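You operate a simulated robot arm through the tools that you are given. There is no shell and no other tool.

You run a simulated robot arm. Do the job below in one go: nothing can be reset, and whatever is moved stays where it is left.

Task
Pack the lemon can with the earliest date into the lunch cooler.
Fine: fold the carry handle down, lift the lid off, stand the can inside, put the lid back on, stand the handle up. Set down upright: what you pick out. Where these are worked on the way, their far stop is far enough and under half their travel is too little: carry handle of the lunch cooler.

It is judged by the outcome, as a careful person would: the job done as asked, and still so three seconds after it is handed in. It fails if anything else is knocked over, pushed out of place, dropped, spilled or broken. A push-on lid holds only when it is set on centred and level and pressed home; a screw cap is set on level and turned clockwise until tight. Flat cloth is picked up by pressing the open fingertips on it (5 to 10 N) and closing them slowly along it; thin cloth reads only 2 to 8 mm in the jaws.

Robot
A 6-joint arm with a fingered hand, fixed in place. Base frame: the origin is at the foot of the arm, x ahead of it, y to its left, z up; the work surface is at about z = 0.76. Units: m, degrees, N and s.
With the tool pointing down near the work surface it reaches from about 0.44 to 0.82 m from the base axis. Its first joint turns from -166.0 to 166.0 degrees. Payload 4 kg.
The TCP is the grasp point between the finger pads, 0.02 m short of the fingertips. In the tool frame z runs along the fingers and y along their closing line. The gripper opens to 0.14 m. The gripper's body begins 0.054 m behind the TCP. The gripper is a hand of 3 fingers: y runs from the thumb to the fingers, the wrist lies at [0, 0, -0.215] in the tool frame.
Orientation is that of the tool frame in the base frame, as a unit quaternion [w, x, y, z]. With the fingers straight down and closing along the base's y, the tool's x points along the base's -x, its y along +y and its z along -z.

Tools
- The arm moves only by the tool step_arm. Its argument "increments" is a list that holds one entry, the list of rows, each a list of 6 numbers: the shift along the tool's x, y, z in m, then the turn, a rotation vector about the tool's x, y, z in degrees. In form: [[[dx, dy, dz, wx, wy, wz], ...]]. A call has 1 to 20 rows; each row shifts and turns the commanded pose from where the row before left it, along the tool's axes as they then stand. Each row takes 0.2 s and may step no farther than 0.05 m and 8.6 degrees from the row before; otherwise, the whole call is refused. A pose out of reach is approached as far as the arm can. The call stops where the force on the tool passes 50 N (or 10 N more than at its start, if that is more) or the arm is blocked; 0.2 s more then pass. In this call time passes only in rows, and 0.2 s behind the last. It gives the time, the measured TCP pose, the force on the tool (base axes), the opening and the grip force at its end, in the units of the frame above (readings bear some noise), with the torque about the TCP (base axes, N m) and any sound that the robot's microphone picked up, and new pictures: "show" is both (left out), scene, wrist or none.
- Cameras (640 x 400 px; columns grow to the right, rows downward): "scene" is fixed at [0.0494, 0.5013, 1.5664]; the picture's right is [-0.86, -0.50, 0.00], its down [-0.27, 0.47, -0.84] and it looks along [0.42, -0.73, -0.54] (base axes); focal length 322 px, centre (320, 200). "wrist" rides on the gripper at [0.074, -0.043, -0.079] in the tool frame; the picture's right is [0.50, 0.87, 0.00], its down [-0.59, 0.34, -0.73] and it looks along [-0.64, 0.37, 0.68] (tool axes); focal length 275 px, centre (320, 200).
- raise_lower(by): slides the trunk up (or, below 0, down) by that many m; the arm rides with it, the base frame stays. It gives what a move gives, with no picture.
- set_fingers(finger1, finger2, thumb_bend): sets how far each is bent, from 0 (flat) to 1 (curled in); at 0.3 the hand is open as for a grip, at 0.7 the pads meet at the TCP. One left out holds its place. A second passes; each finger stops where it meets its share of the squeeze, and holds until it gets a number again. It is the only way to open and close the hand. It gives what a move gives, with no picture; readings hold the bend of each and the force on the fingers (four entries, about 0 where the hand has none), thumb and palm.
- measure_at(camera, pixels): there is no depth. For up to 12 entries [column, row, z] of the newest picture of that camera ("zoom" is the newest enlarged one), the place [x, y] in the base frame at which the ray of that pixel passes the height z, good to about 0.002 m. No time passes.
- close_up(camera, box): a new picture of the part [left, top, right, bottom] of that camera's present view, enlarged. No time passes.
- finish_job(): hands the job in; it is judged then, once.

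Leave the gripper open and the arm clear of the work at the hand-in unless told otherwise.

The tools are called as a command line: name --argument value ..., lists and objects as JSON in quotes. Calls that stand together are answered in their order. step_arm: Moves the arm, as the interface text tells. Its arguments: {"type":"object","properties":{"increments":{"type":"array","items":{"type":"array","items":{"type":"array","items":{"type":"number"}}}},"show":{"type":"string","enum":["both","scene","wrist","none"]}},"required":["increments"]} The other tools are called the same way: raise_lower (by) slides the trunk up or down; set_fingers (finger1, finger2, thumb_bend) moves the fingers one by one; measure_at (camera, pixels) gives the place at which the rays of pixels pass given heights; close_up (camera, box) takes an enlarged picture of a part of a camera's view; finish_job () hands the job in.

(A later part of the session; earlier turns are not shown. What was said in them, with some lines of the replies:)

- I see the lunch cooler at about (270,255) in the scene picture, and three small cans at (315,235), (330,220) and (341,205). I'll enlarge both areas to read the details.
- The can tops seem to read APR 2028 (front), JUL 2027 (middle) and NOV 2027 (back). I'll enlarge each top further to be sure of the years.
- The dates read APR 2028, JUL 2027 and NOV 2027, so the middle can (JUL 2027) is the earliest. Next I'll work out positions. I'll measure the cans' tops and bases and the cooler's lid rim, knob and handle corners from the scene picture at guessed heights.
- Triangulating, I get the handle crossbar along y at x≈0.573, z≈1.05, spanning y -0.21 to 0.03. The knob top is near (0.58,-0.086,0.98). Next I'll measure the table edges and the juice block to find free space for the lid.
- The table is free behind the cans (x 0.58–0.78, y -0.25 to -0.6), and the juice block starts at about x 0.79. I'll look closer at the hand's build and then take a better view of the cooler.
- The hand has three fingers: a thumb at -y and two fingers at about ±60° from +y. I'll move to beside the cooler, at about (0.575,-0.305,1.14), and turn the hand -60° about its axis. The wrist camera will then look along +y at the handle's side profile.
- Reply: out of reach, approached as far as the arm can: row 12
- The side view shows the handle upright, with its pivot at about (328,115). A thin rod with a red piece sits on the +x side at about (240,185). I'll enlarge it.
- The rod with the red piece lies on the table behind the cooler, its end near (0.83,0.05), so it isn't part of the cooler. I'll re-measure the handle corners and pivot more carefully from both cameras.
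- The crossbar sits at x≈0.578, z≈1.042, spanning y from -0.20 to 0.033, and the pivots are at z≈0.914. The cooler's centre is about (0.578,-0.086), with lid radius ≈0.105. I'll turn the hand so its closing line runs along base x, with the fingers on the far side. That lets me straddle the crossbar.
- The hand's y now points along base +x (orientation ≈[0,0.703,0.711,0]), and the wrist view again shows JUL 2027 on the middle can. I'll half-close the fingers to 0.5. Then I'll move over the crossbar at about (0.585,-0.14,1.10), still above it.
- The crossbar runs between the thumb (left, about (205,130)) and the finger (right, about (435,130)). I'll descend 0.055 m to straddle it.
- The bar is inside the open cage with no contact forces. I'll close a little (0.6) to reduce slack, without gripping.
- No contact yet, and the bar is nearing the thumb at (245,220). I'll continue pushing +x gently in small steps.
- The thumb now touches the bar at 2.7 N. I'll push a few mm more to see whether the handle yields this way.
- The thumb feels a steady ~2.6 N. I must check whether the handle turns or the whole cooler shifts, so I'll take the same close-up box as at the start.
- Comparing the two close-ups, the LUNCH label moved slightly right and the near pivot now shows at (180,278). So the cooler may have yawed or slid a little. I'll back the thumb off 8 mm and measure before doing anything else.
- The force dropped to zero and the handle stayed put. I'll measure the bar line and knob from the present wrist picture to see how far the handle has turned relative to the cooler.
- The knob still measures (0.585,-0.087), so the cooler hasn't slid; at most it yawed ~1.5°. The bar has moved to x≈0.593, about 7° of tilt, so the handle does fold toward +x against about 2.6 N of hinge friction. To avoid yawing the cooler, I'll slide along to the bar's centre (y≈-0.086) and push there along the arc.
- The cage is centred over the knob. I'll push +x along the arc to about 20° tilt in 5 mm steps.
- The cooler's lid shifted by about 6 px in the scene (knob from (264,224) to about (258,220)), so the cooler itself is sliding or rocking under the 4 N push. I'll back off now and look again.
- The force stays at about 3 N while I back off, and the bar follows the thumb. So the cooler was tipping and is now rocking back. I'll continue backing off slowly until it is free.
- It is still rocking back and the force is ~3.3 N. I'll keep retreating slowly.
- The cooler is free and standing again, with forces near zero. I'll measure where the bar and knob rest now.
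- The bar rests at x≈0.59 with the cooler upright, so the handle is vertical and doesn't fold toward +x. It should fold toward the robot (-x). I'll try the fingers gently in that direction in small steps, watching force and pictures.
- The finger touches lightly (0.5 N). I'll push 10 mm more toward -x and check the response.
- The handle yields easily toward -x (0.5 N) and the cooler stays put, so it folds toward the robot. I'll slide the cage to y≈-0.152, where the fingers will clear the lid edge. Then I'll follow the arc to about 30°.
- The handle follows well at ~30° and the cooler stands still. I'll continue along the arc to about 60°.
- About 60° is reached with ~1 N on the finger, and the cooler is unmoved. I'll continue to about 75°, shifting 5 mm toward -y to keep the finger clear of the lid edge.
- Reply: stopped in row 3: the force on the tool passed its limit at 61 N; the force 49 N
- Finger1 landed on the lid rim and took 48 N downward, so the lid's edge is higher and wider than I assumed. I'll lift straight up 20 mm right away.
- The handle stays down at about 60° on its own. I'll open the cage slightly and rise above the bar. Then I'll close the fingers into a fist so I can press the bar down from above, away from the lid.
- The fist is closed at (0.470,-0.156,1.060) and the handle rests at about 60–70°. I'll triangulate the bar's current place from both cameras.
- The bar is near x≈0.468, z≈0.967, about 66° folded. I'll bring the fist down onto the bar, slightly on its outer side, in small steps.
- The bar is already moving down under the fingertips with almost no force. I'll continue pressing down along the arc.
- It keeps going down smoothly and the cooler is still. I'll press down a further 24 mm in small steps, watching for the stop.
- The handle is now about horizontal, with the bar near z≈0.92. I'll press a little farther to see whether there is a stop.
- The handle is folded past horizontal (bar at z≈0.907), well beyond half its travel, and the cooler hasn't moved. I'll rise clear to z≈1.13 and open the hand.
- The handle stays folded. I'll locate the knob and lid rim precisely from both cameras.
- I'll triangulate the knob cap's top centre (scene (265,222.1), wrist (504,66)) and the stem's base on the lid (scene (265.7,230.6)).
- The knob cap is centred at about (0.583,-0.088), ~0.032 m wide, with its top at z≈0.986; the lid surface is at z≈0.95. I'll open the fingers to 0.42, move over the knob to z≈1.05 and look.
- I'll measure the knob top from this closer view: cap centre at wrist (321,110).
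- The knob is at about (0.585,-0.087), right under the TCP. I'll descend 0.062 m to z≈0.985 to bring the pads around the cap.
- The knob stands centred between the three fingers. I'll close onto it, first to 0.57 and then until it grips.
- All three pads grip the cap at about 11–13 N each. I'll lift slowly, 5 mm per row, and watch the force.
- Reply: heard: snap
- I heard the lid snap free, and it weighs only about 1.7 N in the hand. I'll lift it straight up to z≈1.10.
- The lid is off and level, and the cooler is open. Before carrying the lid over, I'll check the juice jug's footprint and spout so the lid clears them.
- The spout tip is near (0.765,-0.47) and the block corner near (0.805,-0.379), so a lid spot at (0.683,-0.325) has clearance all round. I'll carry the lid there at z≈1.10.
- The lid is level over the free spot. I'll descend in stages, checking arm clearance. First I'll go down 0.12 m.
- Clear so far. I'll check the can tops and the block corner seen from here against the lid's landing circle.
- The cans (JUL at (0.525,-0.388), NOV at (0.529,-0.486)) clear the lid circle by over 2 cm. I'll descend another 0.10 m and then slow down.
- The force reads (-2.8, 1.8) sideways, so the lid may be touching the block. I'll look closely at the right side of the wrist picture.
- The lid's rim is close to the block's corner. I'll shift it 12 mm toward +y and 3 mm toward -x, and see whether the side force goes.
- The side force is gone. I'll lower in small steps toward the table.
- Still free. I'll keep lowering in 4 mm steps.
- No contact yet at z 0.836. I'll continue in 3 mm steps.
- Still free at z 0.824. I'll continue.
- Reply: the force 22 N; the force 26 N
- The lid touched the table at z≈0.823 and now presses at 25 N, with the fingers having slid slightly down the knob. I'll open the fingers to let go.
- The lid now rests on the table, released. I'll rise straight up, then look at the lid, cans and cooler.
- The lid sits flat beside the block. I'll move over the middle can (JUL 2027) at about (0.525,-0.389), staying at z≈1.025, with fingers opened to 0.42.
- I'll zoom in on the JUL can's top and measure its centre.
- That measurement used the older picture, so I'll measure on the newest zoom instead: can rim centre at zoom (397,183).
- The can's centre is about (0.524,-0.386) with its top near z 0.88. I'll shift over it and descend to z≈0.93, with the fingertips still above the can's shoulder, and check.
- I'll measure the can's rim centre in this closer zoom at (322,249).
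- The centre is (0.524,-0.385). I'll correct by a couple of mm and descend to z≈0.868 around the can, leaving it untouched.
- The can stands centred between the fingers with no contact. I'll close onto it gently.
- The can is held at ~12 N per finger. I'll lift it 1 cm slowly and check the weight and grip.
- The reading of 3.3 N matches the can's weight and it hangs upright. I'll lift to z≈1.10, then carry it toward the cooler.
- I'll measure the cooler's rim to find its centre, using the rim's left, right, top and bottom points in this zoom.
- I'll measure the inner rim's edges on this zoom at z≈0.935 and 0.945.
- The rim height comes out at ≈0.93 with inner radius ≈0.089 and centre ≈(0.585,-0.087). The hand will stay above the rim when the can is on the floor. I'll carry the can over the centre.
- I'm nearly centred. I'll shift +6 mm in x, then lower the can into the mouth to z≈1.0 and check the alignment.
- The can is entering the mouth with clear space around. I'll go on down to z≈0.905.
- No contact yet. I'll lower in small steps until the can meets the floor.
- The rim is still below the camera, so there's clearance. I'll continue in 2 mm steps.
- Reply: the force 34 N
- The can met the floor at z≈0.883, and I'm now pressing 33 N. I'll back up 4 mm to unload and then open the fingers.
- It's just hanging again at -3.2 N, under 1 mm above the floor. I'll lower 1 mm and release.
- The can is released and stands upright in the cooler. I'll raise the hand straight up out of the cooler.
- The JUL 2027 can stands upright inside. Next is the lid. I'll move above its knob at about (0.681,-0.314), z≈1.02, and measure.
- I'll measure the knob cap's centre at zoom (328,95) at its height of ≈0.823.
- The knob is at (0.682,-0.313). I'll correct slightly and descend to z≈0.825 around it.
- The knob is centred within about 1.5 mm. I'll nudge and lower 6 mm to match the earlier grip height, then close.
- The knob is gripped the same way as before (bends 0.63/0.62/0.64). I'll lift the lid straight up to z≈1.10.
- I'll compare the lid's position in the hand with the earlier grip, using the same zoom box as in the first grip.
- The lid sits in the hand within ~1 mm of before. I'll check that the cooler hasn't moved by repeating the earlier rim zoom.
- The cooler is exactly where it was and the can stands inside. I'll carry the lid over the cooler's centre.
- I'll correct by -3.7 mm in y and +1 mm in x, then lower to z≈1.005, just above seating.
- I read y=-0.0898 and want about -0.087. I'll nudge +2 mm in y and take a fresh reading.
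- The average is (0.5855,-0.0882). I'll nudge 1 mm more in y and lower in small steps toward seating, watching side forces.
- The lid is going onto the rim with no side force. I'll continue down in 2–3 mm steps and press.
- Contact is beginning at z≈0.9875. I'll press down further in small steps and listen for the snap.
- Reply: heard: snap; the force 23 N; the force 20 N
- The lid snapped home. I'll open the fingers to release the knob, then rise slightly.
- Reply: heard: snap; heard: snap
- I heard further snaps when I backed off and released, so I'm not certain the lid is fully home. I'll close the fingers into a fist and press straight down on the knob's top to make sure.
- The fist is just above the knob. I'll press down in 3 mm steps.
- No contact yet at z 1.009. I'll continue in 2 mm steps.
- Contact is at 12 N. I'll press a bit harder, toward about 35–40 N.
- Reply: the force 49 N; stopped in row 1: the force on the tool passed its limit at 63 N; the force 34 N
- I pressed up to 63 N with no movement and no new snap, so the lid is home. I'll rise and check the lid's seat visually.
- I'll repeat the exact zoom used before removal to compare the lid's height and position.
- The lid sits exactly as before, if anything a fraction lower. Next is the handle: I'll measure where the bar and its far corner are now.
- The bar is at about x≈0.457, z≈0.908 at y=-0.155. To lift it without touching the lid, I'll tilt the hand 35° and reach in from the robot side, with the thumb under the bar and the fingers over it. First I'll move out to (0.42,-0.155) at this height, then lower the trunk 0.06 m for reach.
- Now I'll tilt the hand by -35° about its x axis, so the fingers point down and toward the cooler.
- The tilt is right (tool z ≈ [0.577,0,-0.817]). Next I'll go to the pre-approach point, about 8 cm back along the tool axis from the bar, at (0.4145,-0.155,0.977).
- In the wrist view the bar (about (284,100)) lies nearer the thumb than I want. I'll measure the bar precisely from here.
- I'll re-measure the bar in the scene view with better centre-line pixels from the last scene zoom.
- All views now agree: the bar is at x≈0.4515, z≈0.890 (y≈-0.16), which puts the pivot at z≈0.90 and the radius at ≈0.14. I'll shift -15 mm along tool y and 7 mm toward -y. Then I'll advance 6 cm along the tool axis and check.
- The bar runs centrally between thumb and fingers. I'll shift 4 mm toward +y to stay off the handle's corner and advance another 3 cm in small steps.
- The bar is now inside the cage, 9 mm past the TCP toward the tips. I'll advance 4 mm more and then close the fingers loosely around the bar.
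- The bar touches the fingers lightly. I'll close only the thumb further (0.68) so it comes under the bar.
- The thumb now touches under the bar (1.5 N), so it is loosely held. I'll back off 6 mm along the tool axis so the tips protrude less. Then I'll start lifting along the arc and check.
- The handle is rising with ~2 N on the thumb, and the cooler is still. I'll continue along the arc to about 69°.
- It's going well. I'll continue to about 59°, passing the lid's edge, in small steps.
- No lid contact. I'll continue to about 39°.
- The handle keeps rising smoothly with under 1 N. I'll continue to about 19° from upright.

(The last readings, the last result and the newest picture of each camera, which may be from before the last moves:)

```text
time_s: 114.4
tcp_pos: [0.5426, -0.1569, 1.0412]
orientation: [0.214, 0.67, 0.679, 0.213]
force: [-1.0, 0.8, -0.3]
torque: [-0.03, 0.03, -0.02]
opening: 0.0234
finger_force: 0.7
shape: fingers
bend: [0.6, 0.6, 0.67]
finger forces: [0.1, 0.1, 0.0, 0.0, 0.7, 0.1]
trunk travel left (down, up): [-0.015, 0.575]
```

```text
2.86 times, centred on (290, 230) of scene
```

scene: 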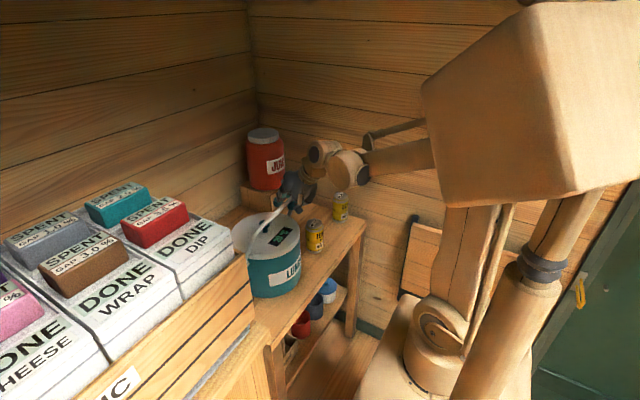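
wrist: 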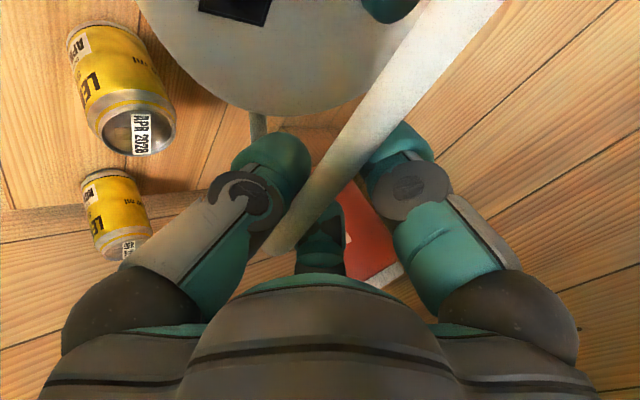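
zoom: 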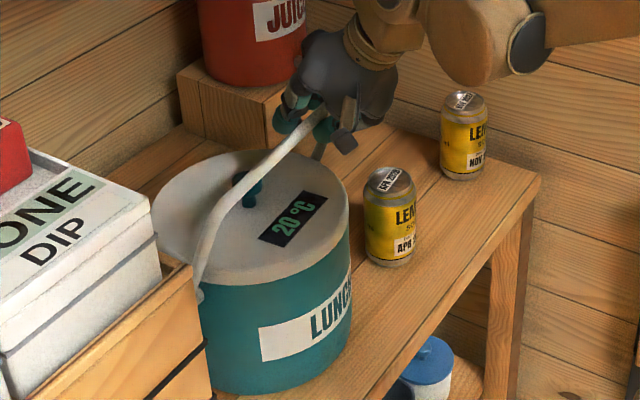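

About 19° from upright. I'll continue to about 9° in small steps.

step_arm --increments '[[[0, 0.0057, 0.0019, 0, 0, 0], [0, 0.0057, 0.002, 0, 0, 0], [0, 0.0056, 0.0025, 0, 0, 0], [0, 0.0055, 0.0024, 0, 0, 0]]]' --show "both"

close_up --camera "scene" --box '[220, 160, 380, 310]'

```text
time_s: 115.4
tcp_pos: [0.5667, -0.1546, 1.0478]
orientation: [0.214, 0.67, 0.679, 0.213]
force: [-1.6, -1.3, -0.7]
torque: [-0.02, 0.01, 0.01]
opening: 0.0231
finger_force: 0.5
shape: fingers
bend: [0.6, 0.6, 0.67]
finger forces: [0.0, 0.1, 0.0, 0.0, 0.7, 0.0]
trunk travel left (down, up): [-0.015, 0.575]
```

scene: 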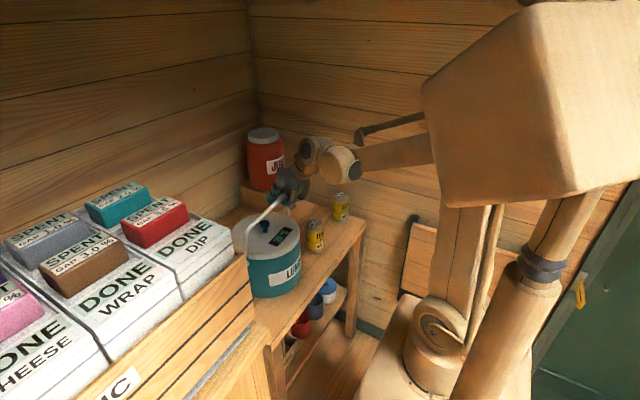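
wrist: 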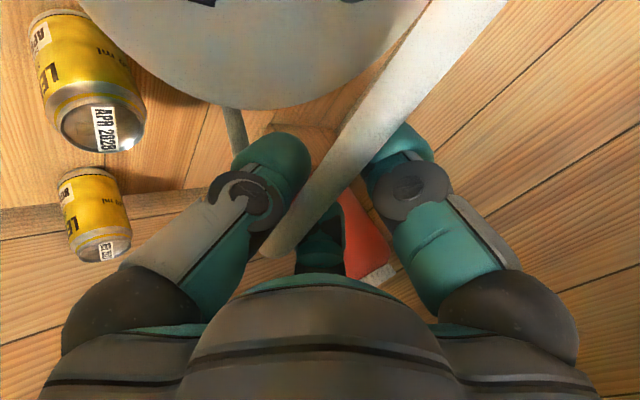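

```text
2.67 times, centred on (300, 235) of scene
```

zoom: 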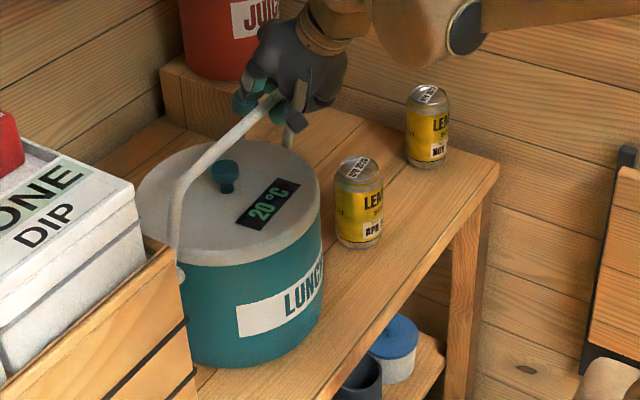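

I'll measure the bar's current place; when upright after the early test it rested at x≈0.597 at this y.

measure_at --camera "wrist" --pixels '[[345, 145, 1.03], [345, 145, 1.037], [400, 80, 1.037], [460, 15, 1.037], [300, 200, 1.037]]'

close_up --camera "wrist" --box '[200, 0, 540, 270]'

```text
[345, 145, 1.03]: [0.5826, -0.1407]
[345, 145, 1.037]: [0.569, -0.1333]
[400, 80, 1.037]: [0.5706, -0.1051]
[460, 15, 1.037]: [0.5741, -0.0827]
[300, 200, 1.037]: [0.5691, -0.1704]
```

```text
1.48 times, centred on (370, 135) of wrist
```

zoom: 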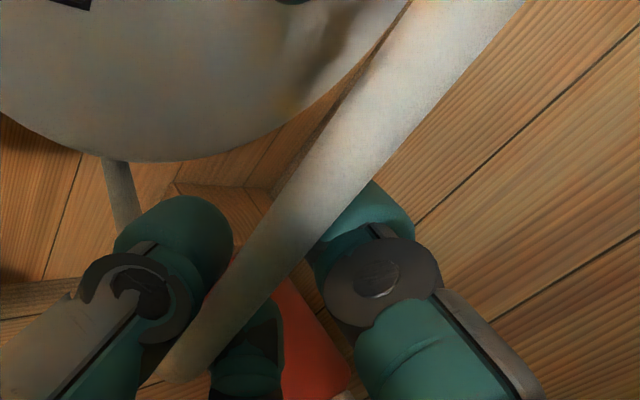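

The bar is at x≈0.57, with about 2.3 cm to go. I'll advance 12 mm more along the arc and check forces.

step_arm --increments '[[[0, 0.0054, 0.0029, 0, 0, 0], [0, 0.0053, 0.0029, 0, 0, 0]]]' --show "wrist"

close_up --camera "scene" --box '[220, 160, 380, 310]'

```text
time_s: 116.0
tcp_pos: [0.5775, -0.1549, 1.0487]
orientation: [0.214, 0.669, 0.679, 0.213]
force: [-0.6, -0.8, -0.1]
torque: [0.02, -0.02, 0.0]
opening: 0.0232
finger_force: 0.1
shape: fingers
bend: [0.6, 0.6, 0.67]
finger forces: [0.0, 0.1, 0.0, 0.0, 0.5, 0.1]
trunk travel left (down, up): [-0.015, 0.575]
```

wrist: 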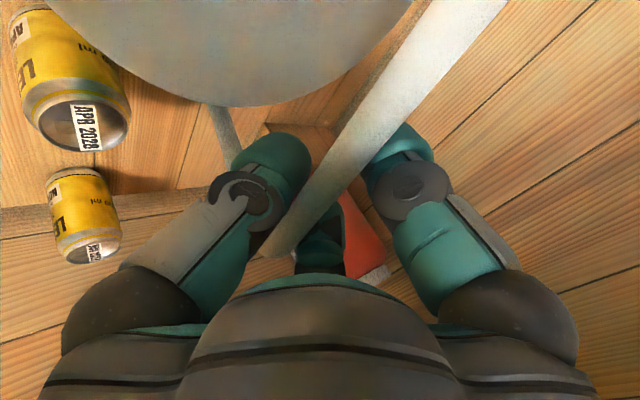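

```text
2.67 times, centred on (300, 235) of scene
```

zoom: 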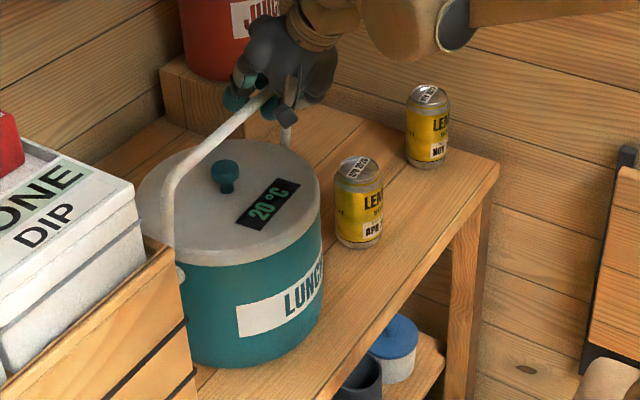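

It's still moving with only 0.5 N. I'll continue in 5 mm steps until the stop is felt.

step_arm --increments '[[[0, 0.0041, 0.0028, 0, 0, 0], [0, 0.0041, 0.0028, 0, 0, 0]]]' --show "none"

step_arm --increments '[[[0, 0.003, 0.0022, 0, 0, 0]]]' --show "none"

close_up --camera "scene" --box '[220, 160, 380, 310]'

```text
time_s: 116.6
tcp_pos: [0.5875, -0.154, 1.0495]
orientation: [0.213, 0.669, 0.679, 0.213]
force: [-0.8, -1.1, -0.1]
torque: [0.02, 0.0, 0.01]
opening: 0.0233
finger_force: 0.8
shape: fingers
bend: [0.6, 0.6, 0.67]
finger forces: [0.0, 0.0, 0.0, 0.0, 0.7, 0.0]
trunk travel left (down, up): [-0.015, 0.575]
```

```text
time_s: 117.0
tcp_pos: [0.5925, -0.1554, 1.0489]
orientation: [0.214, 0.669, 0.679, 0.213]
force: [0.0, -0.3, -0.8]
torque: [-0.01, -0.01, 0.0]
opening: 0.0234
finger_force: 0.1
shape: fingers
bend: [0.6, 0.6, 0.67]
finger forces: [0.1, 0.0, 0.0, 0.0, 0.7, 0.0]
trunk travel left (down, up): [-0.015, 0.575]
```

```text
2.67 times, centred on (300, 235) of scene
```

zoom: 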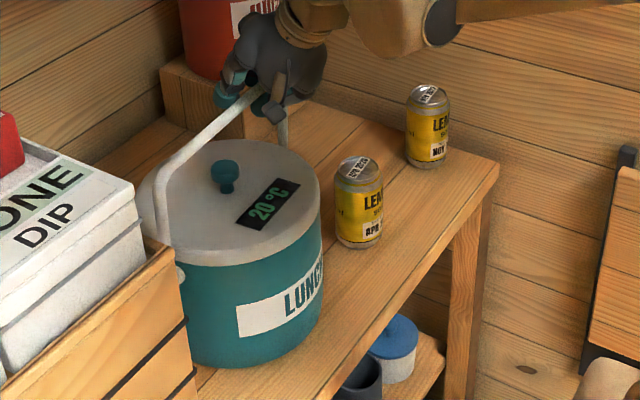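

Almost upright, and the thumb reads 0.7 N. I'll continue in 3–4 mm steps, watching for the rise at the stop.

step_arm --increments '[[[0, 0.003, 0.0021, 0, 0, 0]]]' --show "none"

step_arm --increments '[[[0, 0.003, 0.0021, 0, 0, 0]]]' --show "none"

close_up --camera "scene" --box '[220, 160, 380, 310]'

```text
time_s: 117.4
tcp_pos: [0.596, -0.1554, 1.0496]
orientation: [0.214, 0.669, 0.679, 0.213]
force: [-0.7, 0.5, 0.4]
torque: [0.03, 0.04, 0.03]
opening: 0.0234
finger_force: 0.3
shape: fingers
bend: [0.6, 0.6, 0.67]
finger forces: [0.0, 0.0, 0.0, 0.1, 0.7, 0.1]
trunk travel left (down, up): [-0.015, 0.575]
```

```text
time_s: 117.8
tcp_pos: [0.5996, -0.1564, 1.0494]
orientation: [0.213, 0.669, 0.679, 0.213]
force: [0.0, 1.5, -0.8]
torque: [0.02, -0.02, 0.02]
opening: 0.0234
finger_force: 0.5
shape: fingers
bend: [0.6, 0.6, 0.67]
finger forces: [0.0, 0.1, 0.0, 0.0, 1.3, 0.1]
trunk travel left (down, up): [-0.015, 0.575]
```

```text
2.67 times, centred on (300, 235) of scene
```

zoom: 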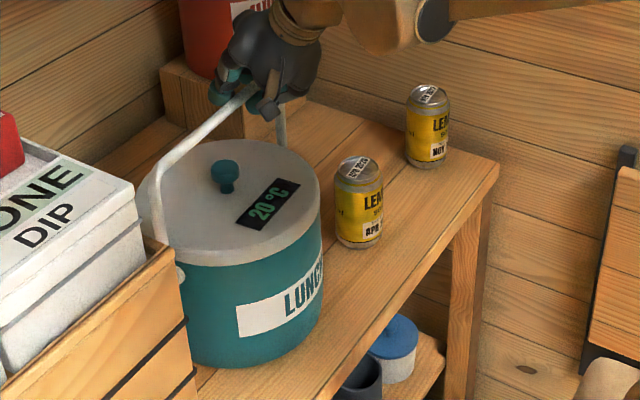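

The thumb force rose to 1.3 N, so the stop may be reached. I'll take one more 2 mm step to confirm.

step_arm --increments '[[[0, 0.0016, 0.0011, 0, 0, 0]]]' --show "wrist"

close_up --camera "scene" --box '[220, 160, 380, 310]'

measure_at --camera "wrist" --pixels '[[345, 145, 1.04], [400, 80, 1.04], [460, 15, 1.04]]'

```text
time_s: 118.2
tcp_pos: [0.6003, -0.1558, 1.0488]
orientation: [0.213, 0.669, 0.679, 0.213]
force: [-1.3, 0.4, -0.5]
torque: [-0.01, 0.04, -0.03]
opening: 0.0234
finger_force: 0.6
shape: fingers
bend: [0.6, 0.6, 0.67]
finger forces: [0.0, 0.0, 0.0, 0.0, 1.2, 0.0]
trunk travel left (down, up): [-0.015, 0.575]
```

wrist: 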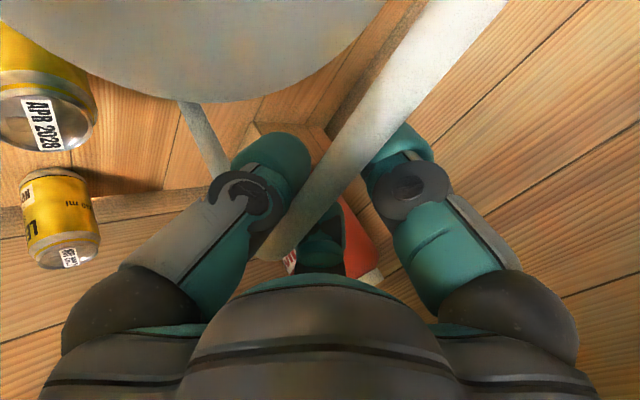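

```text
2.67 times, centred on (300, 235) of scene
```

zoom: 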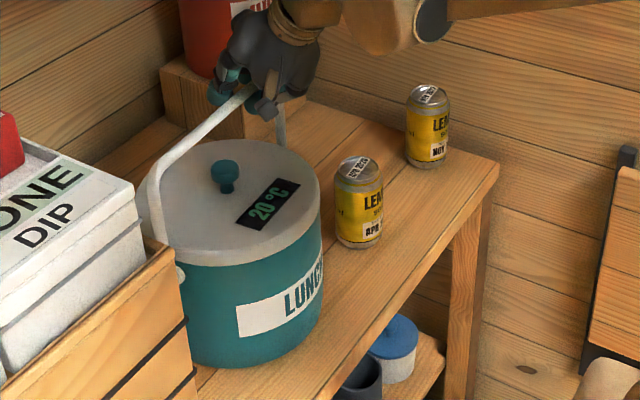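

```text
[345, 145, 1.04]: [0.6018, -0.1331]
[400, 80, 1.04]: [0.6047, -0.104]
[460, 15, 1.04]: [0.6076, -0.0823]
```

I'll take one more small step to see whether the force climbs at the stop.

step_arm --increments '[[[0, 0.0016, 0.0011, 0, 0, 0], [0, 0, 0, 0, 0, 0]]]' --show "none"

close_up --camera "scene" --box '[220, 160, 380, 310]'

```text
time_s: 118.8
tcp_pos: [0.6037, -0.1548, 1.0504]
orientation: [0.215, 0.669, 0.679, 0.213]
force: [-3.0, 0.4, -0.6]
torque: [0.0, -0.02, 0.02]
opening: 0.0239
finger_force: 1.6
shape: fingers
bend: [0.6, 0.6, 0.66]
finger forces: [0.1, 0.0, 0.0, 0.0, 2.5, 0.0]
trunk travel left (down, up): [-0.015, 0.575]
```

```text
2.67 times, centred on (300, 235) of scene
```

zoom: 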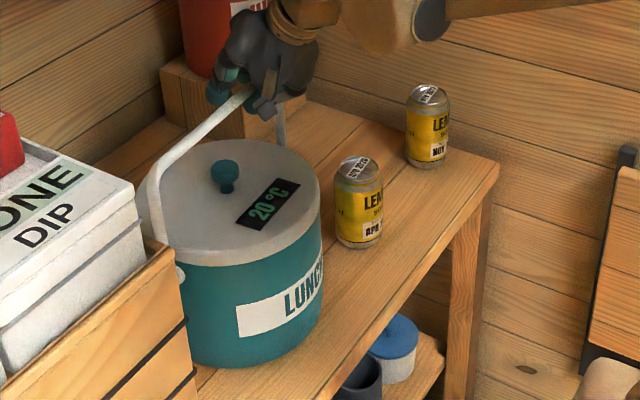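

The thumb rises to 2.5 N, so the handle is at its upright stop and the cooler hasn't moved. I'll back off 2 mm, then open the fingers.

step_arm --increments '[[[0, -0.0016, -0.0011, 0, 0, 0], [0, -0.0016, -0.0011, 0, 0, 0]]]' --show "none"

set_fingers --finger1 0.52 --finger2 0.52 --thumb_bend 0.5

close_up --camera "wrist" --box '[0, 0, 640, 400]'

close_up --camera "scene" --box '[220, 160, 330, 260]'

```text
time_s: 119.4
tcp_pos: [0.599, -0.1562, 1.0494]
orientation: [0.214, 0.67, 0.678, 0.213]
force: [-0.2, -0.1, 0.2]
torque: [-0.02, 0.0, 0.0]
opening: 0.023
finger_force: 0.0
shape: fingers
bend: [0.6, 0.6, 0.67]
finger forces: [0.0, 0.0, 0.0, 0.0, 0.3, 0.0]
trunk travel left (down, up): [-0.015, 0.575]
```

```text
time_s: 120.4
tcp_pos: [0.6001, -0.1558, 1.048]
orientation: [0.214, 0.67, 0.679, 0.213]
force: [-0.1, -0.1, 0.5]
torque: [0.0, -0.02, -0.02]
opening: 0.0603
finger_force: 0.1
shape: fingers
bend: [0.52, 0.52, 0.5]
finger forces: [0.0, 0.1, 0.0, 0.0, 0.0, 0.0]
trunk travel left (down, up): [-0.015, 0.575]
```

```text
1.00 times, centred on (320, 200) of wrist (not enlarged: the box is as wide or as high as the picture)
```

zoom: 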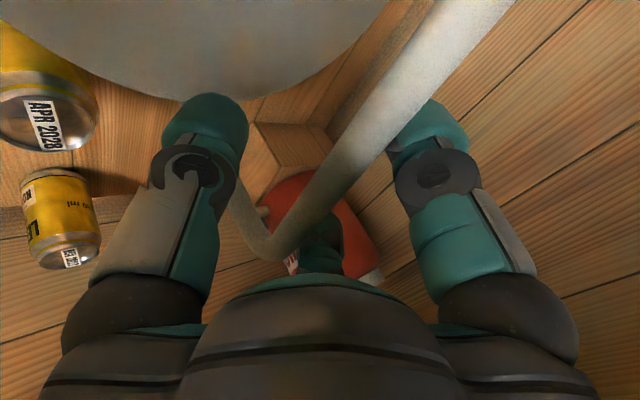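

```text
4.00 times, centred on (275, 210) of scene
```

zoom: 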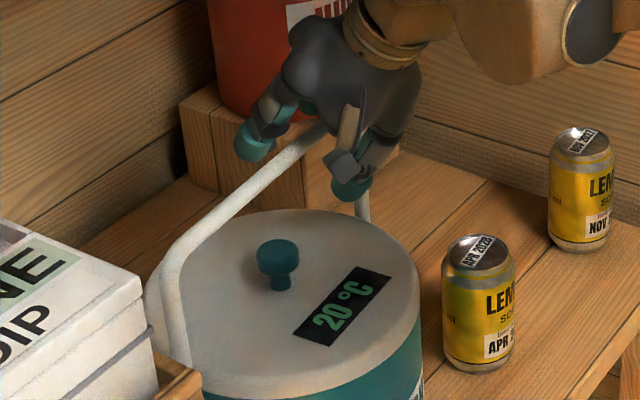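

The hand is open with the bar free inside. I'll retreat slowly back along the tool axis, watching for contact.

step_arm --increments '[[[0, 0, -0.005, 0, 0, 0], [0, 0, -0.007, 0, 0, 0], [0, 0, -0.008, 0, 0, 0]]]' --show "wrist"

close_up --camera "scene" --box '[220, 150, 330, 260]'

```text
time_s: 121.2
tcp_pos: [0.5877, -0.1568, 1.0652]
orientation: [0.214, 0.669, 0.679, 0.212]
force: [0.4, 0.4, 0.5]
torque: [0.03, 0.02, 0.02]
opening: 0.06
finger_force: 0.1
shape: fingers
bend: [0.52, 0.52, 0.5]
finger forces: [0.1, 0.0, 0.0, 0.0, 0.1, 0.1]
trunk travel left (down, up): [-0.015, 0.575]
```

wrist: 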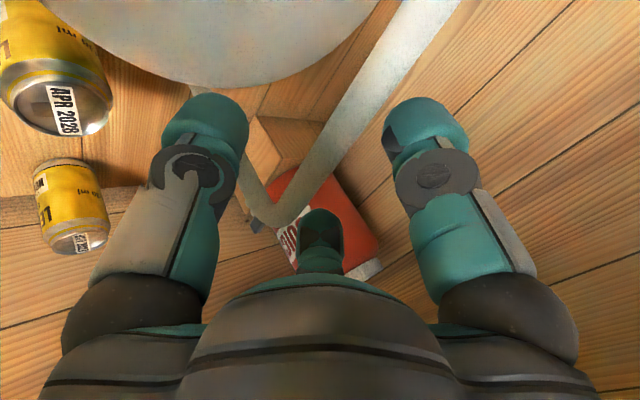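

```text
3.64 times, centred on (275, 205) of scene
```

zoom: 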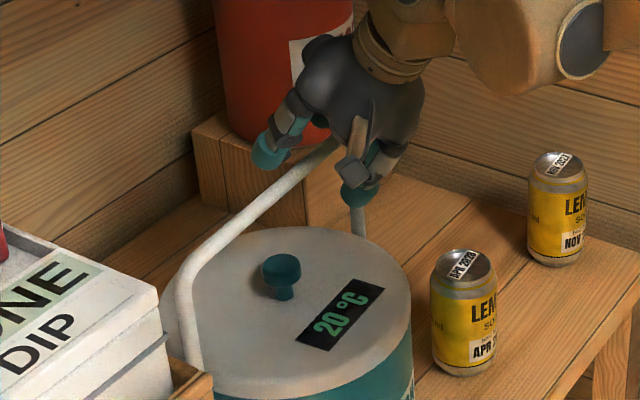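

No contact. I'll continue retreating along the tool axis until well clear of the handle.

step_arm --increments '[[[0, 0, -0.012, 0, 0, 0], [0, 0, -0.015, 0, 0, 0], [0, 0, -0.025, 0, 0, 0], [0, 0, -0.035, 0, 0, 0], [0, 0, -0.04, 0, 0, 0]]]' --show "both"

close_up --camera "scene" --box '[220, 160, 380, 310]'

```text
time_s: 122.4
tcp_pos: [0.5121, -0.1585, 1.169]
orientation: [0.213, 0.669, 0.679, 0.213]
force: [-0.2, -0.3, 0.1]
torque: [-0.01, 0.03, 0.01]
opening: 0.0606
finger_force: 0.0
shape: fingers
bend: [0.52, 0.52, 0.5]
finger forces: [0.0, 0.0, 0.0, 0.1, 0.0, 0.0]
trunk travel left (down, up): [-0.015, 0.575]
```

scene: 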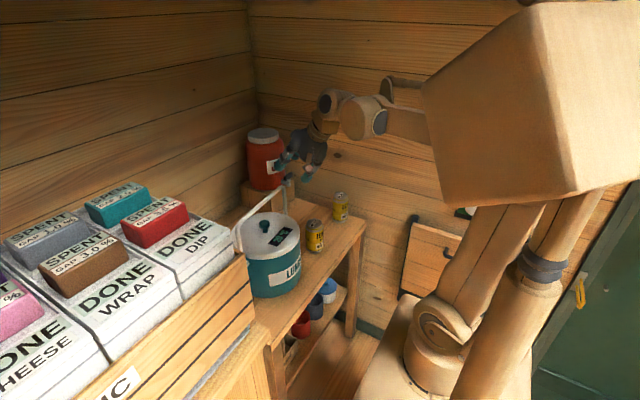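
wrist: 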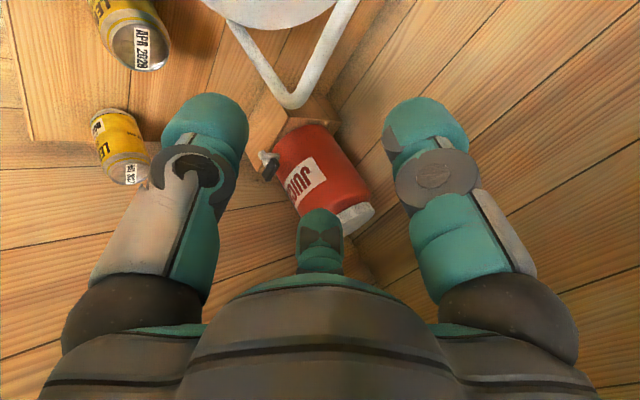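

```text
2.67 times, centred on (300, 235) of scene
```

zoom: 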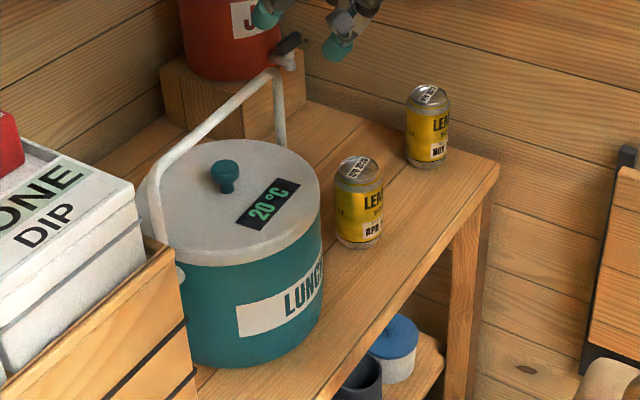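

The handle stands upright and stays there, and the lid is seated. I'll move the hand up and away, untilt it, open it fully and return the trunk to its height.

step_arm --increments '[[[0, 0, -0.03, 7, 0, 0], [0, 0, -0.02, 7, 0, 0], [0, 0, -0.01, 7, 0, 0], [0, 0, 0, 7, 0, 0], [0, 0, 0, 7, 0, 0]]]' --show "none"

raise_lower --by 0.06

set_fingers --finger1 0.3 --finger2 0.3 --thumb_bend 0.3

step_arm --increments '[[[-0.03, 0, 0, 0, 0, 0], [-0.03, 0, 0, 0, 0, 0]]]' --show "both"

close_up --camera "scene" --box '[220, 160, 380, 310]'

```text
time_s: 123.6
tcp_pos: [0.4847, -0.1557, 1.2204]
orientation: [0.003, 0.703, 0.711, -0.001]
force: [0.0, -0.1, -0.2]
torque: [0.03, 0.0, 0.01]
opening: 0.0606
finger_force: 0.0
shape: fingers
bend: [0.52, 0.52, 0.5]
finger forces: [0.0, 0.0, 0.0, 0.1, 0.0, 0.1]
trunk travel left (down, up): [-0.015, 0.575]
```

```text
time_s: 124.6
tcp_pos: [0.4832, -0.1565, 1.2809]
orientation: [0.003, 0.703, 0.711, -0.001]
force: [0.6, 0.2, 0.4]
torque: [0.0, 0.01, 0.01]
opening: 0.0607
finger_force: 0.0
shape: fingers
bend: [0.52, 0.52, 0.5]
finger forces: [0.0, 0.0, 0.0, 0.1, 0.1, 0.1]
trunk travel left (down, up): [-0.075, 0.515]
```

```text
time_s: 125.6
tcp_pos: [0.4839, -0.1566, 1.2805]
orientation: [0.002, 0.702, 0.712, -0.001]
force: [-0.2, 0.4, 0.7]
torque: [0.01, 0.0, -0.01]
opening: 0.1242
finger_force: 0.0
shape: fingers
bend: [0.3, 0.3, 0.3]
finger forces: [0.0, 0.0, 0.1, 0.1, 0.0, 0.1]
trunk travel left (down, up): [-0.075, 0.515]
```

```text
time_s: 126.2
tcp_pos: [0.4815, -0.2182, 1.2798]
orientation: [0.003, 0.703, 0.711, -0.001]
force: [0.1, -0.1, 0.1]
torque: [0.04, 0.02, 0.0]
opening: 0.1239
finger_force: 0.0
shape: fingers
bend: [0.3, 0.3, 0.3]
finger forces: [0.0, 0.0, 0.0, 0.0, 0.1, 0.0]
trunk travel left (down, up): [-0.075, 0.515]
```

scene: 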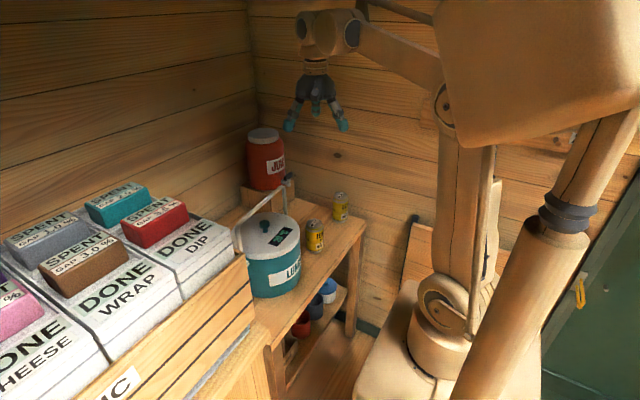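
wrist: 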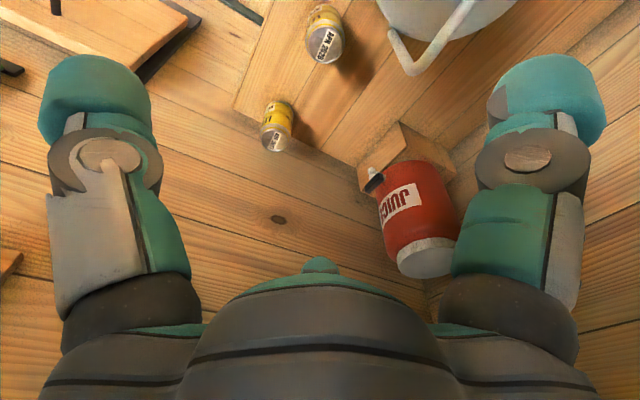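

```text
2.67 times, centred on (300, 235) of scene
```

zoom: 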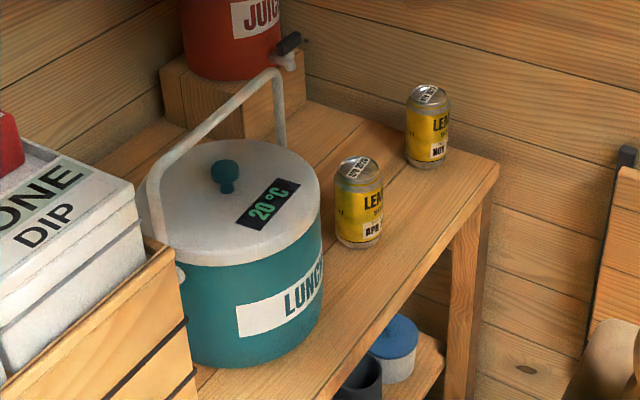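

The handle is upright, the lid is level and home, and the APR and NOV cans and juice jug are where they were. The hand is open and clear. A last close look at the lid's edge before handing in.

close_up --camera "scene" --box '[225, 175, 310, 300]'

```text
3.20 times, centred on (268, 238) of scene
```

zoom: 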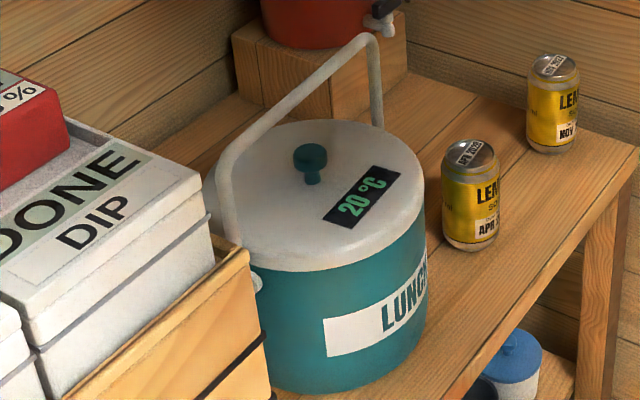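

The lid is level with no gap, the handle is up and everything else is in place. I'm handing the job in.

finish_job

```text
The job is handed in.
```

The JUL 2027 lemon can, the earliest of the three dates, is standing upright inside the lunch cooler. The lid is back on and the handle is up. The job has been handed in; no verdict has come back yet.

- **Lid:** it snapped on, but I heard more snaps as I let go of the knob. I pressed it again with up to 63 N; nothing moved or clicked, so I take it as fully home. In the last close-up it looked level with no gap.
- **Handle:** it only folds toward the robot. My first push, the other way, tipped the cooler slightly before I backed off and let it settle. It ended up shifted by several millimetres and turned a few degrees.
- **Contacts along the way:** a fingertip pressed about 48 N on the lid rim while I was folding the handle. The lid also brushed the juice block lightly on its way to the table. I saw no damage from either.
- **Everything else:** the APR 2028 and NOV 2027 cans and the juice jug look to be where they started. The hand is open and clear of the work.
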